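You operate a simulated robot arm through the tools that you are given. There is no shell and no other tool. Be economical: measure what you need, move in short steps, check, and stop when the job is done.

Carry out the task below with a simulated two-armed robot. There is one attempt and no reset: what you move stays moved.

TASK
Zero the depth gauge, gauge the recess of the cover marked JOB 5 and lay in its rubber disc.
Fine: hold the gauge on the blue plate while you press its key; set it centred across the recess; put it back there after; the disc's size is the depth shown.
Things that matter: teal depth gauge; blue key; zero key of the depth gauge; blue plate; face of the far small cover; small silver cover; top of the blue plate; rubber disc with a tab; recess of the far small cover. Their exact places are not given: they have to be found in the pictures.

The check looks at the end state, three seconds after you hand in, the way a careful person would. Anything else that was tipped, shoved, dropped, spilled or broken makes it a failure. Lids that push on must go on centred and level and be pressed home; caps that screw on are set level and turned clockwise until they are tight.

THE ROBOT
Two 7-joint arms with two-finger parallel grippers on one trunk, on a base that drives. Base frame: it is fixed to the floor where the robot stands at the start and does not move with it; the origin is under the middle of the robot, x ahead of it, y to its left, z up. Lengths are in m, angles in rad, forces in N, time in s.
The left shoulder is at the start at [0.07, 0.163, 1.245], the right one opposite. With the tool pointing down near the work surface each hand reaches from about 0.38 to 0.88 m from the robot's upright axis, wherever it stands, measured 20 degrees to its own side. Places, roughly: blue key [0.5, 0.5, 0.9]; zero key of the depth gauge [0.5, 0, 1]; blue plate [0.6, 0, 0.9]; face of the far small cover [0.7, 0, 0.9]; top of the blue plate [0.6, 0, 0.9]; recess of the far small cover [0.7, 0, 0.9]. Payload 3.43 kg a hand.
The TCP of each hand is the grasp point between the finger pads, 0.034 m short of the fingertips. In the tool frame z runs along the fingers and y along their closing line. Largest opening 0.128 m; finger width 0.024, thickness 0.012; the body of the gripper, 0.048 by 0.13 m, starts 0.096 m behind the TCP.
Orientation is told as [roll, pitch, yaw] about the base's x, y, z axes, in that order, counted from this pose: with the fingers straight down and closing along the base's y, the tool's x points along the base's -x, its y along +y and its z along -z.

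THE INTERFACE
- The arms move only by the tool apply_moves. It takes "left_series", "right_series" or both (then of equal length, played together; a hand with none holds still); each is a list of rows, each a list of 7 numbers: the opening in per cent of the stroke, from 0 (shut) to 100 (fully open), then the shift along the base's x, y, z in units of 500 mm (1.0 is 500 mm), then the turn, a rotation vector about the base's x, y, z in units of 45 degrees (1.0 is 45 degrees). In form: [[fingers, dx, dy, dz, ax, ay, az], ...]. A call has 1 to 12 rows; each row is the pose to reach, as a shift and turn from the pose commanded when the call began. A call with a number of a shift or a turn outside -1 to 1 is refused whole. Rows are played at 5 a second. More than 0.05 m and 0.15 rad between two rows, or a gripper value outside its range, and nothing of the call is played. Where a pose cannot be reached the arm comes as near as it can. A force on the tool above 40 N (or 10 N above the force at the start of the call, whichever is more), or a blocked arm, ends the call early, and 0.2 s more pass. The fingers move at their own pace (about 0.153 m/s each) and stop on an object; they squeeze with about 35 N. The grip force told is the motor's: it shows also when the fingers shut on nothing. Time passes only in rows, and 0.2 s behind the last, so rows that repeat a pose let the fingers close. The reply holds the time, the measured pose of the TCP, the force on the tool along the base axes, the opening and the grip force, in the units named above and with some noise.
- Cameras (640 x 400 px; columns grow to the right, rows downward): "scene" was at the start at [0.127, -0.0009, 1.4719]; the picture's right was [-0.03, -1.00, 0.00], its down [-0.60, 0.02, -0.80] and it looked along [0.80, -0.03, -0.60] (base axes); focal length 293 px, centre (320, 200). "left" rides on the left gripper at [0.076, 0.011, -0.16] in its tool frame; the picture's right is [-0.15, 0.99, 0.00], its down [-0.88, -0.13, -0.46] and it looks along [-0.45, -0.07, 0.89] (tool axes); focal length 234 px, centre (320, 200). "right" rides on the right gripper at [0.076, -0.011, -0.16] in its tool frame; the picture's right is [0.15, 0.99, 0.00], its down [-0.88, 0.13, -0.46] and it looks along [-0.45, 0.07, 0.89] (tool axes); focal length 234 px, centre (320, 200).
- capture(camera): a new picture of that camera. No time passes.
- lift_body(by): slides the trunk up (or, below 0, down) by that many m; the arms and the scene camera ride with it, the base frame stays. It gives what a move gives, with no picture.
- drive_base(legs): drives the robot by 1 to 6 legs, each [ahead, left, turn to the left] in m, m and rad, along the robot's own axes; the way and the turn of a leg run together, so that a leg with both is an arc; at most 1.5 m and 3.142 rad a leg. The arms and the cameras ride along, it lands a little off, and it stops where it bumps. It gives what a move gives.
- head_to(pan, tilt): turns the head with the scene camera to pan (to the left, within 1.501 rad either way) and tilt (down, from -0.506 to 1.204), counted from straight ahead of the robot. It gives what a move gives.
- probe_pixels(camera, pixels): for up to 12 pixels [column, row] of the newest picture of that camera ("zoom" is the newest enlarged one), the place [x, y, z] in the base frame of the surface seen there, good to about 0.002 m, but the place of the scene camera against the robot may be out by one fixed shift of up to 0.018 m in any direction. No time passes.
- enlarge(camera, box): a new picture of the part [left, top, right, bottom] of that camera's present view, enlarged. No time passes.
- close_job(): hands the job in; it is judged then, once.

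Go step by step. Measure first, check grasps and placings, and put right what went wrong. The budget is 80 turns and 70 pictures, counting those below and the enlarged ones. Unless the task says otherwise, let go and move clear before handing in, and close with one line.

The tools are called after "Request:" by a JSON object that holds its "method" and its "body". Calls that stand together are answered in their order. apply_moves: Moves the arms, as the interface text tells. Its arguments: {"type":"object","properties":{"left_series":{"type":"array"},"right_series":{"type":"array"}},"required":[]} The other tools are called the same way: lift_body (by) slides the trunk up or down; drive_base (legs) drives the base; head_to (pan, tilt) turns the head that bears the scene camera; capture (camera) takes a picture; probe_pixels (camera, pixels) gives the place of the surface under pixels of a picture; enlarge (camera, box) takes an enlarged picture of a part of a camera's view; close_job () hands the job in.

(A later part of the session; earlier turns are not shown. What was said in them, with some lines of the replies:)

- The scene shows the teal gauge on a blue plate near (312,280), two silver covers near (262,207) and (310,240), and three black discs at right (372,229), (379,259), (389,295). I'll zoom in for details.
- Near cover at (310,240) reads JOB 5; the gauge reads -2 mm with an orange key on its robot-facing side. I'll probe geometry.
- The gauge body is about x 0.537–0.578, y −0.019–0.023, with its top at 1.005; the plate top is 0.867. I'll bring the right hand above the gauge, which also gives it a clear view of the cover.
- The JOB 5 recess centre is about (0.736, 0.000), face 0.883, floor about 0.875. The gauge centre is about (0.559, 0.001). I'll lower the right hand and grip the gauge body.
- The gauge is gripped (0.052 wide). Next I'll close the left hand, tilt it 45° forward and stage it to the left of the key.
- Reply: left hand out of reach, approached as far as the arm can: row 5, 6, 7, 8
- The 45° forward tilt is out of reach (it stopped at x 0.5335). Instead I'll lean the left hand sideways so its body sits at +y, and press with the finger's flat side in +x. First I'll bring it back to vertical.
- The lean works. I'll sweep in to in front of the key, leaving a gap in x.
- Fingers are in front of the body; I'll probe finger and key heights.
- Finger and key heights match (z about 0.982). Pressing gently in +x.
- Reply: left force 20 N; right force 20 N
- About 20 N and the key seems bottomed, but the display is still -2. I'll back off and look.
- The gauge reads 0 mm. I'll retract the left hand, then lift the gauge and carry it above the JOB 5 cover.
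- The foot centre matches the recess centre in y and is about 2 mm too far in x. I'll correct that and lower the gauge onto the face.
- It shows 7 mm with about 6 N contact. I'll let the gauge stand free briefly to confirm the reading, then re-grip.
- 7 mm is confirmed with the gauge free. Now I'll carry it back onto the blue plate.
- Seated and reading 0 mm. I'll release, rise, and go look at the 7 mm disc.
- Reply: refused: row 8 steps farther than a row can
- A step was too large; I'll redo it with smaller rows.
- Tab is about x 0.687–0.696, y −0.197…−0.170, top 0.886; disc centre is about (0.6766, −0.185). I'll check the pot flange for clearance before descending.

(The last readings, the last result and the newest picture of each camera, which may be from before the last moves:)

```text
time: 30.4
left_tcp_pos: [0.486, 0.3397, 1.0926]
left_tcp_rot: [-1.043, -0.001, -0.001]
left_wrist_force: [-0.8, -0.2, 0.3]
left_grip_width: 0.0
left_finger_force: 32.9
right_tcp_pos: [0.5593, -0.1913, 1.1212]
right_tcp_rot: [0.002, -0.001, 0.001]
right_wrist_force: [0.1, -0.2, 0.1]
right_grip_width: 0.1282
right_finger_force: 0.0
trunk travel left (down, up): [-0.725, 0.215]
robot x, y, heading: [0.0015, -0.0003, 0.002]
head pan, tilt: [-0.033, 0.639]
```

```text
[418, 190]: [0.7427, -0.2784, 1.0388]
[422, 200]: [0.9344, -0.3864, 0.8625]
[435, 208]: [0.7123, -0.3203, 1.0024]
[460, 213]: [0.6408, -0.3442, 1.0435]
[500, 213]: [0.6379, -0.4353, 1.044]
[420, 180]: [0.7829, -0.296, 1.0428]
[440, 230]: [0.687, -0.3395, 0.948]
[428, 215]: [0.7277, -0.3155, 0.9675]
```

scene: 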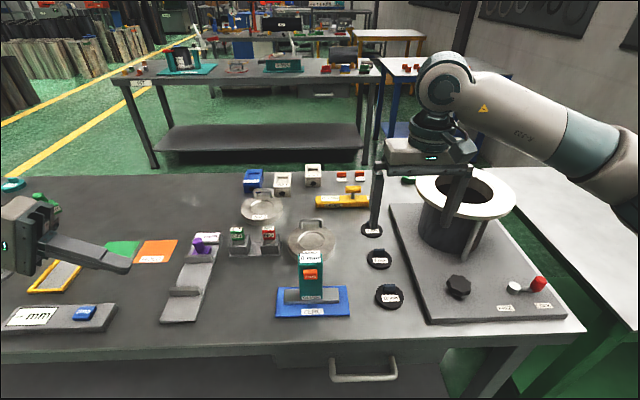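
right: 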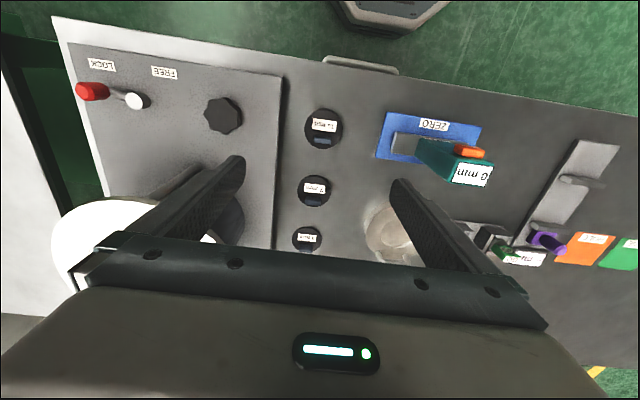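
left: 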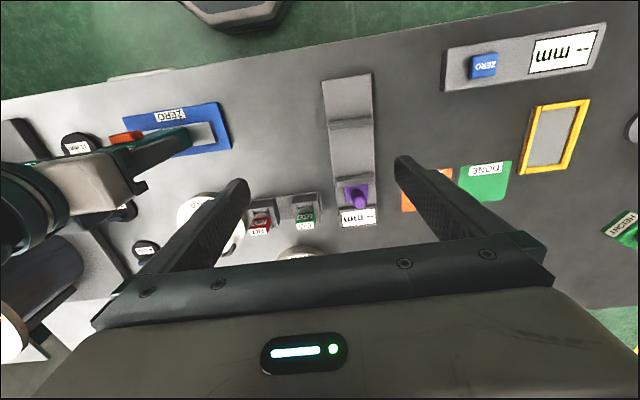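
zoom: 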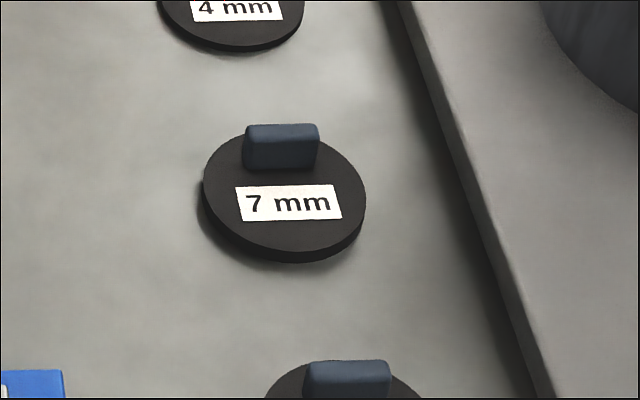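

The flange edge at y≈−0.278 leaves about 3 cm of clearance. Hovering over the tab.

Request:
{"method": "apply_moves", "body": {"right_series": [[60, 0.08, 0.005, 0, 0, 0, 0], [60, 0.16, 0.01, -0.04, 0, 0, 0], [60, 0.23, 0.014, -0.1, 0, 0, 0], [60, 0.263, 0.0156, -0.17, 0, 0, 0], [60, 0.263, 0.0156, -0.24, 0, 0, 0], [60, 0.263, 0.0156, -0.31, 0, 0, 0], [60, 0.263, 0.0156, -0.35, 0, 0, 0], [60, 0.263, 0.0156, -0.35, 0, 0, 0]]}}

Request:
{"method": "enlarge", "body": {"camera": "scene", "box": [335, 215, 435, 290]}}

Request:
{"method": "capture", "body": {"camera": "right"}}

```text
time: 32.2
left_tcp_pos: [0.4847, 0.3403, 1.0913]
left_tcp_rot: [-1.045, 0.0, -0.001]
left_wrist_force: [-0.6, 1.1, 1.1]
left_grip_width: 0.0
left_finger_force: 32.5
right_tcp_pos: [0.6896, -0.182, 0.9467]
right_tcp_rot: [-0.001, 0.0, -0.001]
right_wrist_force: [0.4, -0.5, -0.5]
right_grip_width: 0.077
right_finger_force: 0.0
trunk travel left (down, up): [-0.725, 0.215]
robot x, y, heading: [-0.0007, 0.0018, -0.001]
head pan, tilt: [-0.033, 0.639]
```

```text
5.33 times, centred on (385, 252) of scene
```

zoom: 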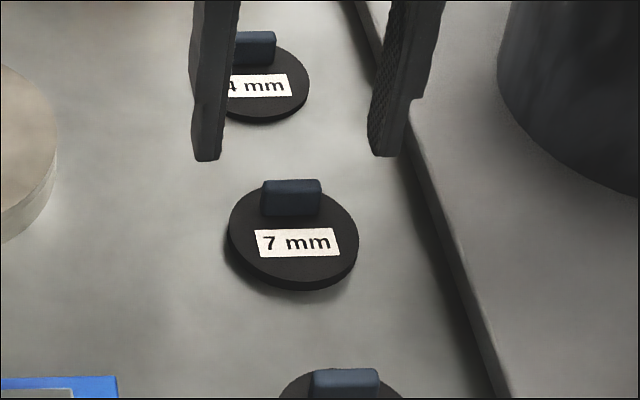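

```text
36 pictures are left
```

right: 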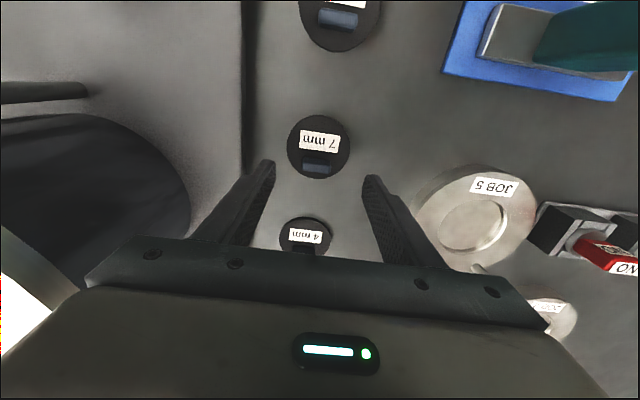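

Request:
{"method": "enlarge", "body": {"camera": "right", "box": [270, 105, 370, 185]}}

Request:
{"method": "probe_pixels", "body": {"camera": "right", "pixels": [[318, 158], [318, 162], [318, 166], [318, 170], [318, 174], [305, 167], [330, 168], [290, 147], [347, 147], [318, 118], [318, 178], [312, 150]]}}

```text
5.00 times, centred on (320, 145) of right
```

zoom: 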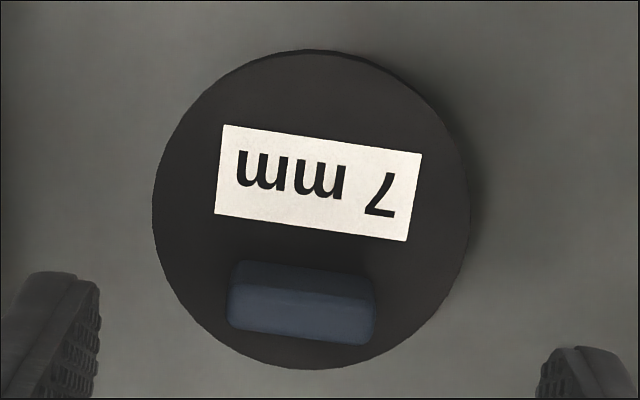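

```text
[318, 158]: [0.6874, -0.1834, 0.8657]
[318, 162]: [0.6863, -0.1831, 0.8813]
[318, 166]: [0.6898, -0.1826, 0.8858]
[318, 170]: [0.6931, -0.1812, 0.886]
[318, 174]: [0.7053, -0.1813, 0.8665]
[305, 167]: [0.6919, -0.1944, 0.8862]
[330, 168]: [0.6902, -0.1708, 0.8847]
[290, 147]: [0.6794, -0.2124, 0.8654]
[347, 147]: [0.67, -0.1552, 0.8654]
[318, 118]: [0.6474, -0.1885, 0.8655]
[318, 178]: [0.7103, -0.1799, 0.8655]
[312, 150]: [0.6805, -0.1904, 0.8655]
```

Tab is centred between the fingers at about (0.691, −0.1825). Descending and gripping.

Request:
{"method": "apply_moves", "body": {"right_series": [[60, 0.002, -0.001, -0.04, 0, 0, 0], [60, 0.002, -0.001, -0.075, 0, 0, 0], [60, 0.002, -0.001, -0.084, 0, 0, 0], [60, 0.002, -0.001, -0.084, 0, 0, 0], [30, 0.002, -0.001, -0.084, 0, 0, 0], [10, 0.002, -0.001, -0.084, 0, 0, 0], [0, 0.002, -0.001, -0.084, 0, 0, 0], [0, 0.002, -0.001, -0.084, 0, 0, 0]]}}

Request:
{"method": "enlarge", "body": {"camera": "scene", "box": [335, 215, 435, 290]}}

```text
time: 34.0
left_tcp_pos: [0.486, 0.3405, 1.0923]
left_tcp_rot: [-1.046, 0.0, 0.0]
left_wrist_force: [-0.3, -0.2, -0.5]
left_grip_width: 0.0001
left_finger_force: 33.1
right_tcp_pos: [0.6929, -0.1809, 0.9044]
right_tcp_rot: [-0.002, 0.0, 0.0]
right_wrist_force: [0.3, 0.4, 0.0]
right_grip_width: 0.029
right_finger_force: 34.9
trunk travel left (down, up): [-0.725, 0.215]
robot x, y, heading: [-0.0001, -0.0009, 0.001]
head pan, tilt: [-0.033, 0.639]
```

```text
5.33 times, centred on (385, 252) of scene
```

zoom: 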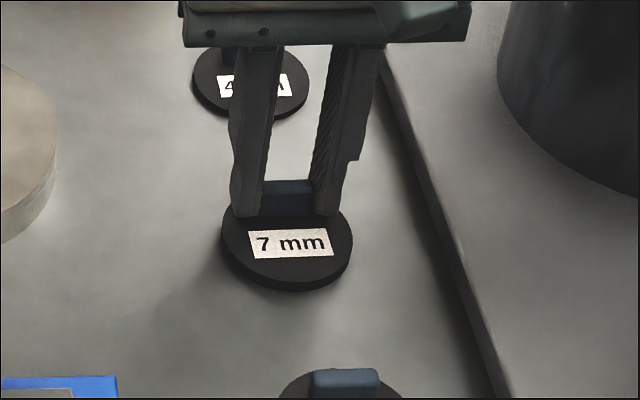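

Tab gripped (0.029). Lifting and carrying over the cover.

Request:
{"method": "apply_moves", "body": {"right_series": [[0, 0, 0, 0.05, 0, 0, 0], [0, 0, 0, 0.12, 0, 0, 0], [0, 0, 0.06, 0.14, 0, 0, 0], [0, 0.03, 0.14, 0.14, 0, 0, 0], [0, 0.06, 0.22, 0.14, 0, 0, 0], [0, 0.09, 0.3, 0.14, 0, 0, 0], [0, 0.114, 0.364, 0.14, 0, 0, 0], [0, 0.114, 0.364, 0.14, 0, 0, 0], [0, 0.114, 0.364, 0.1, 0, 0, 0], [0, 0.114, 0.364, 0.1, 0, 0, 0]]}}

Request:
{"method": "enlarge", "body": {"camera": "scene", "box": [260, 190, 360, 265]}}

Request:
{"method": "capture", "body": {"camera": "right"}}

```text
time: 36.2
left_tcp_pos: [0.4854, 0.3423, 1.0923]
left_tcp_rot: [-1.045, -0.001, 0.0]
left_wrist_force: [-0.2, 0.1, 0.1]
left_grip_width: 0.0
left_finger_force: 33.3
right_tcp_pos: [0.7484, 0.0014, 0.9544]
right_tcp_rot: [-0.001, 0.001, -0.001]
right_wrist_force: [0.1, 0.6, -0.6]
right_grip_width: 0.0288
right_finger_force: 34.9
trunk travel left (down, up): [-0.725, 0.215]
robot x, y, heading: [-0.0014, -0.0003, -0.002]
head pan, tilt: [-0.033, 0.639]
```

```text
5.33 times, centred on (310, 228) of scene
```

zoom: 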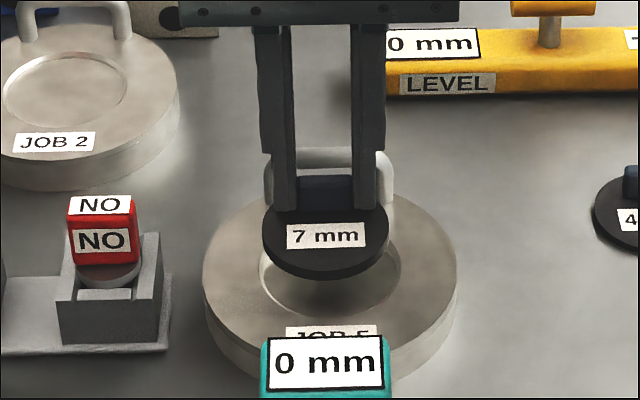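

```text
32 pictures are left
```

right: 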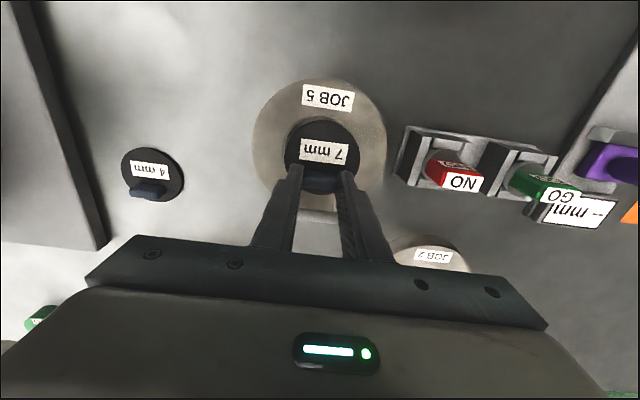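

Request:
{"method": "probe_pixels", "body": {"camera": "zoom", "pixels": [[267, 235], [384, 232], [325, 262], [300, 212], [345, 215], [325, 215], [258, 260], [402, 260], [330, 322], [207, 270], [453, 268], [325, 190]]}}

Request:
{"method": "enlarge", "body": {"camera": "right", "box": [245, 70, 395, 220]}}

```text
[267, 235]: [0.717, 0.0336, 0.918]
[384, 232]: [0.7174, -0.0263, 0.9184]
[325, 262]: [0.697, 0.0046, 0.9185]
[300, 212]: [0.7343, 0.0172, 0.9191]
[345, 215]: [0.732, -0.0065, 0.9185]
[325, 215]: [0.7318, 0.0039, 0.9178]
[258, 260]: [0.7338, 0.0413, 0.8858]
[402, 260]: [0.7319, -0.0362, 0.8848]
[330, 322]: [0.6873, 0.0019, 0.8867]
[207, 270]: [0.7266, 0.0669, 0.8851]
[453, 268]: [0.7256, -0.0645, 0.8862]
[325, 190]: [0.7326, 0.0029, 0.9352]
```

```text
2.67 times, centred on (320, 145) of right
```

zoom: 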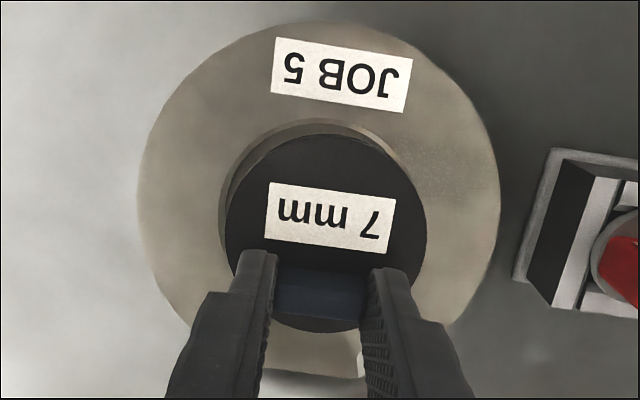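

Request:
{"method": "probe_pixels", "body": {"camera": "zoom", "pixels": [[229, 215], [422, 215], [232, 190], [420, 235], [328, 139], [308, 141], [345, 141], [300, 150], [320, 115], [218, 235], [320, 328], [230, 250]]}}

```text
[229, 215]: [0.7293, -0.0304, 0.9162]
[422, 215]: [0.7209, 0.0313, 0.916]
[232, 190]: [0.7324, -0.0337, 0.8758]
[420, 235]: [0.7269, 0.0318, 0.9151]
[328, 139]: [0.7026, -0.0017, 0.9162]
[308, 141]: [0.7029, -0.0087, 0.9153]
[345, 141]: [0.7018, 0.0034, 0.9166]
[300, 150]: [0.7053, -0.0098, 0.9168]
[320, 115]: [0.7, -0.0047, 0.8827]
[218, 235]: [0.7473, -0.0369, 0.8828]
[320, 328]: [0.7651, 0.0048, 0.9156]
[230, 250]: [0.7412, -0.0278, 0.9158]
```

Disc centre is about (0.7345, 0.0008) against recess (0.736, 0.000). A slight correction, then lower to contact.

Request:
{"method": "apply_moves", "body": {"right_series": [[0, 0.003, -0.002, 0, 0, 0, 0], [0, 0.003, -0.002, -0.03, 0, 0, 0], [0, 0.003, -0.002, -0.05, 0, 0, 0], [0, 0.003, -0.002, -0.06, 0, 0, 0], [0, 0.003, -0.002, -0.064, 0, 0, 0], [0, 0.003, -0.002, -0.067, 0, 0, 0], [0, 0.003, -0.002, -0.067, 0, 0, 0]]}}

Request:
{"method": "enlarge", "body": {"camera": "right", "box": [245, 70, 395, 220]}}

Request:
{"method": "enlarge", "body": {"camera": "scene", "box": [260, 190, 360, 265]}}

```text
time: 37.8
left_tcp_pos: [0.4855, 0.3411, 1.0922]
left_tcp_rot: [-1.045, 0.002, -0.001]
left_wrist_force: [-0.6, -0.4, 0.0]
left_grip_width: 0.0001
left_finger_force: 32.3
right_tcp_pos: [0.7515, 0.0001, 0.9222]
right_tcp_rot: [-0.001, -0.001, 0.001]
right_wrist_force: [-0.1, 0.9, 0.2]
right_grip_width: 0.0288
right_finger_force: 34.6
trunk travel left (down, up): [-0.725, 0.215]
robot x, y, heading: [-0.0036, 0.0005, 0.0]
head pan, tilt: [-0.033, 0.639]
```

```text
2.67 times, centred on (320, 145) of right
```

zoom: 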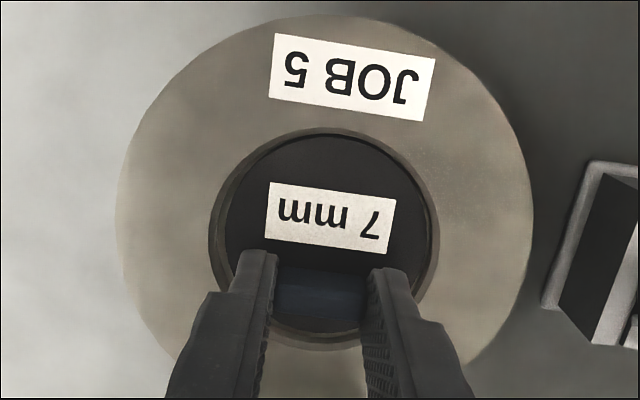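

```text
5.33 times, centred on (310, 228) of scene
```

zoom: 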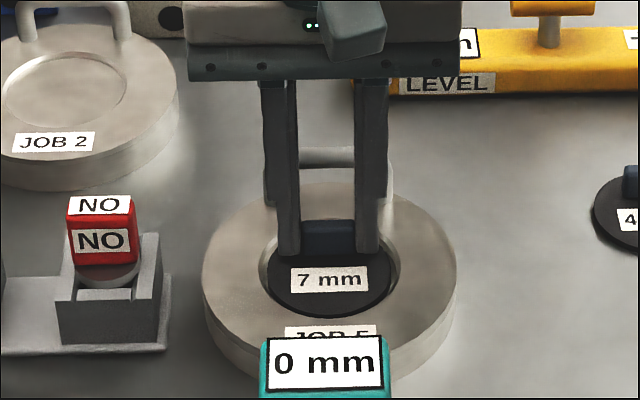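

Centred well inside the recess. Not yet touching, so I'll lower slightly more.

Request:
{"method": "apply_moves", "body": {"right_series": [[0, 0, 0, -0.002, 0, 0, 0], [0, 0, 0, -0.004, 0, 0, 0], [0, 0, 0, -0.004, 0, 0, 0]]}}

Request:
{"method": "enlarge", "body": {"camera": "right", "box": [270, 95, 370, 210]}}

```text
time: 38.6
left_tcp_pos: [0.4837, 0.342, 1.0922]
left_tcp_rot: [-1.045, 0.001, 0.0]
left_wrist_force: [-0.1, -0.3, -0.6]
left_grip_width: 0.0004
left_finger_force: 33.1
right_tcp_pos: [0.7493, -0.0002, 0.9206]
right_tcp_rot: [0.001, -0.002, 0.001]
right_wrist_force: [2.3, -0.1, 11.9]
right_grip_width: 0.0286
right_finger_force: 35.5
trunk travel left (down, up): [-0.725, 0.215]
robot x, y, heading: [0.0041, 0.0003, 0.004]
head pan, tilt: [-0.033, 0.639]
```

```text
3.48 times, centred on (320, 152) of right
```

zoom: 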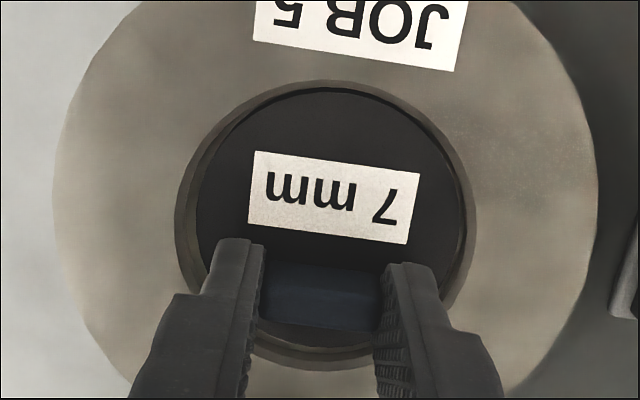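

The disc is seated on the floor (12 N contact). Releasing and rising clear.

Request:
{"method": "apply_moves", "body": {"right_series": [[0, 0, 0, 0.003, 0, 0, 0], [20, 0, 0, 0.003, 0, 0, 0], [50, 0, 0, 0.003, 0, 0, 0], [50, 0, 0, 0.003, 0, 0, 0], [50, 0, 0, 0.05, 0, 0, 0], [50, 0, 0, 0.13, 0, 0, 0], [50, 0, 0, 0.21, 0, 0, 0], [50, 0, 0, 0.29, 0, 0, 0], [50, -0.08, -0.03, 0.32, 0, 0, 0], [50, -0.16, -0.05, 0.36, 0, 0, 0], [50, -0.2, -0.05, 0.38, 0, 0, 0], [50, -0.2, -0.05, 0.38, 0, 0, 0]]}}

Request:
{"method": "capture", "body": {"camera": "right"}}

Request:
{"method": "enlarge", "body": {"camera": "scene", "box": [240, 190, 400, 325]}}

Request:
{"method": "enlarge", "body": {"camera": "right", "box": [260, 60, 430, 230]}}

```text
time: 41.2
left_tcp_pos: [0.4846, 0.3408, 1.0912]
left_tcp_rot: [-1.044, 0.001, 0.001]
left_wrist_force: [-0.4, 0.1, 0.3]
left_grip_width: 0.0003
left_finger_force: 33.0
right_tcp_pos: [0.6502, -0.0252, 1.108]
right_tcp_rot: [-0.001, -0.001, -0.001]
right_wrist_force: [0.2, -1.4, -0.3]
right_grip_width: 0.0641
right_finger_force: 0.0
trunk travel left (down, up): [-0.725, 0.215]
robot x, y, heading: [-0.0015, 0.0025, 0.002]
head pan, tilt: [-0.033, 0.639]
```

```text
27 pictures are left
```

right: 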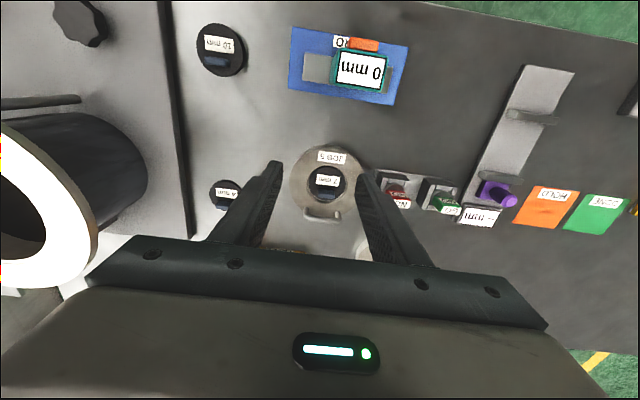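

```text
2.96 times, centred on (320, 258) of scene
```

zoom: 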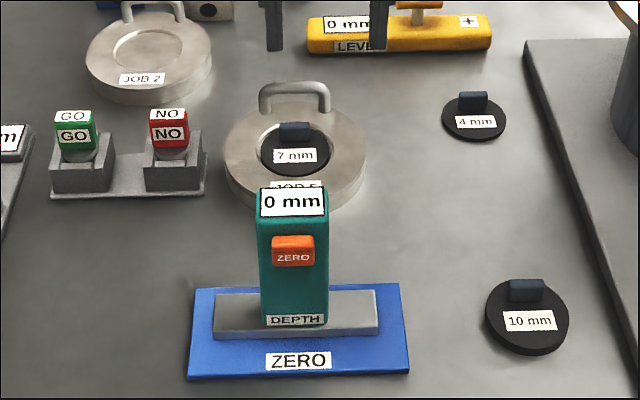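

```text
2.35 times, centred on (345, 145) of right
```

zoom: 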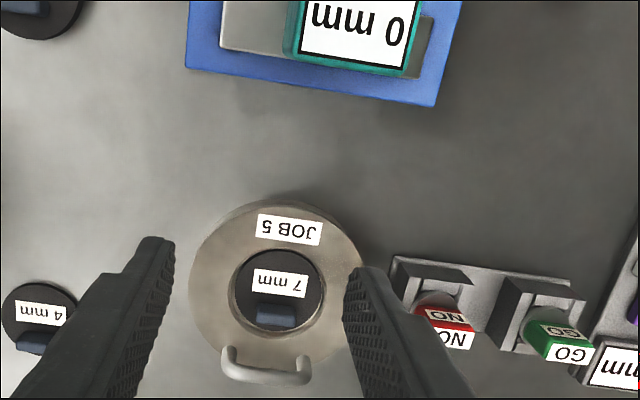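

The 7 mm disc lies flat and centred in the JOB 5 recess, and the gauge is back on the blue plate reading 0 mm. Both hands are clear, so I'm handing in.

Request:
{"method": "close_job", "body": {}}

```text
The job is handed in.
```

The depth gauge was zeroed on the blue plate, the JOB 5 recess gauged at 7 mm, the gauge put back on its plate and the 7 mm rubber disc laid in the recess; the job is handed in.
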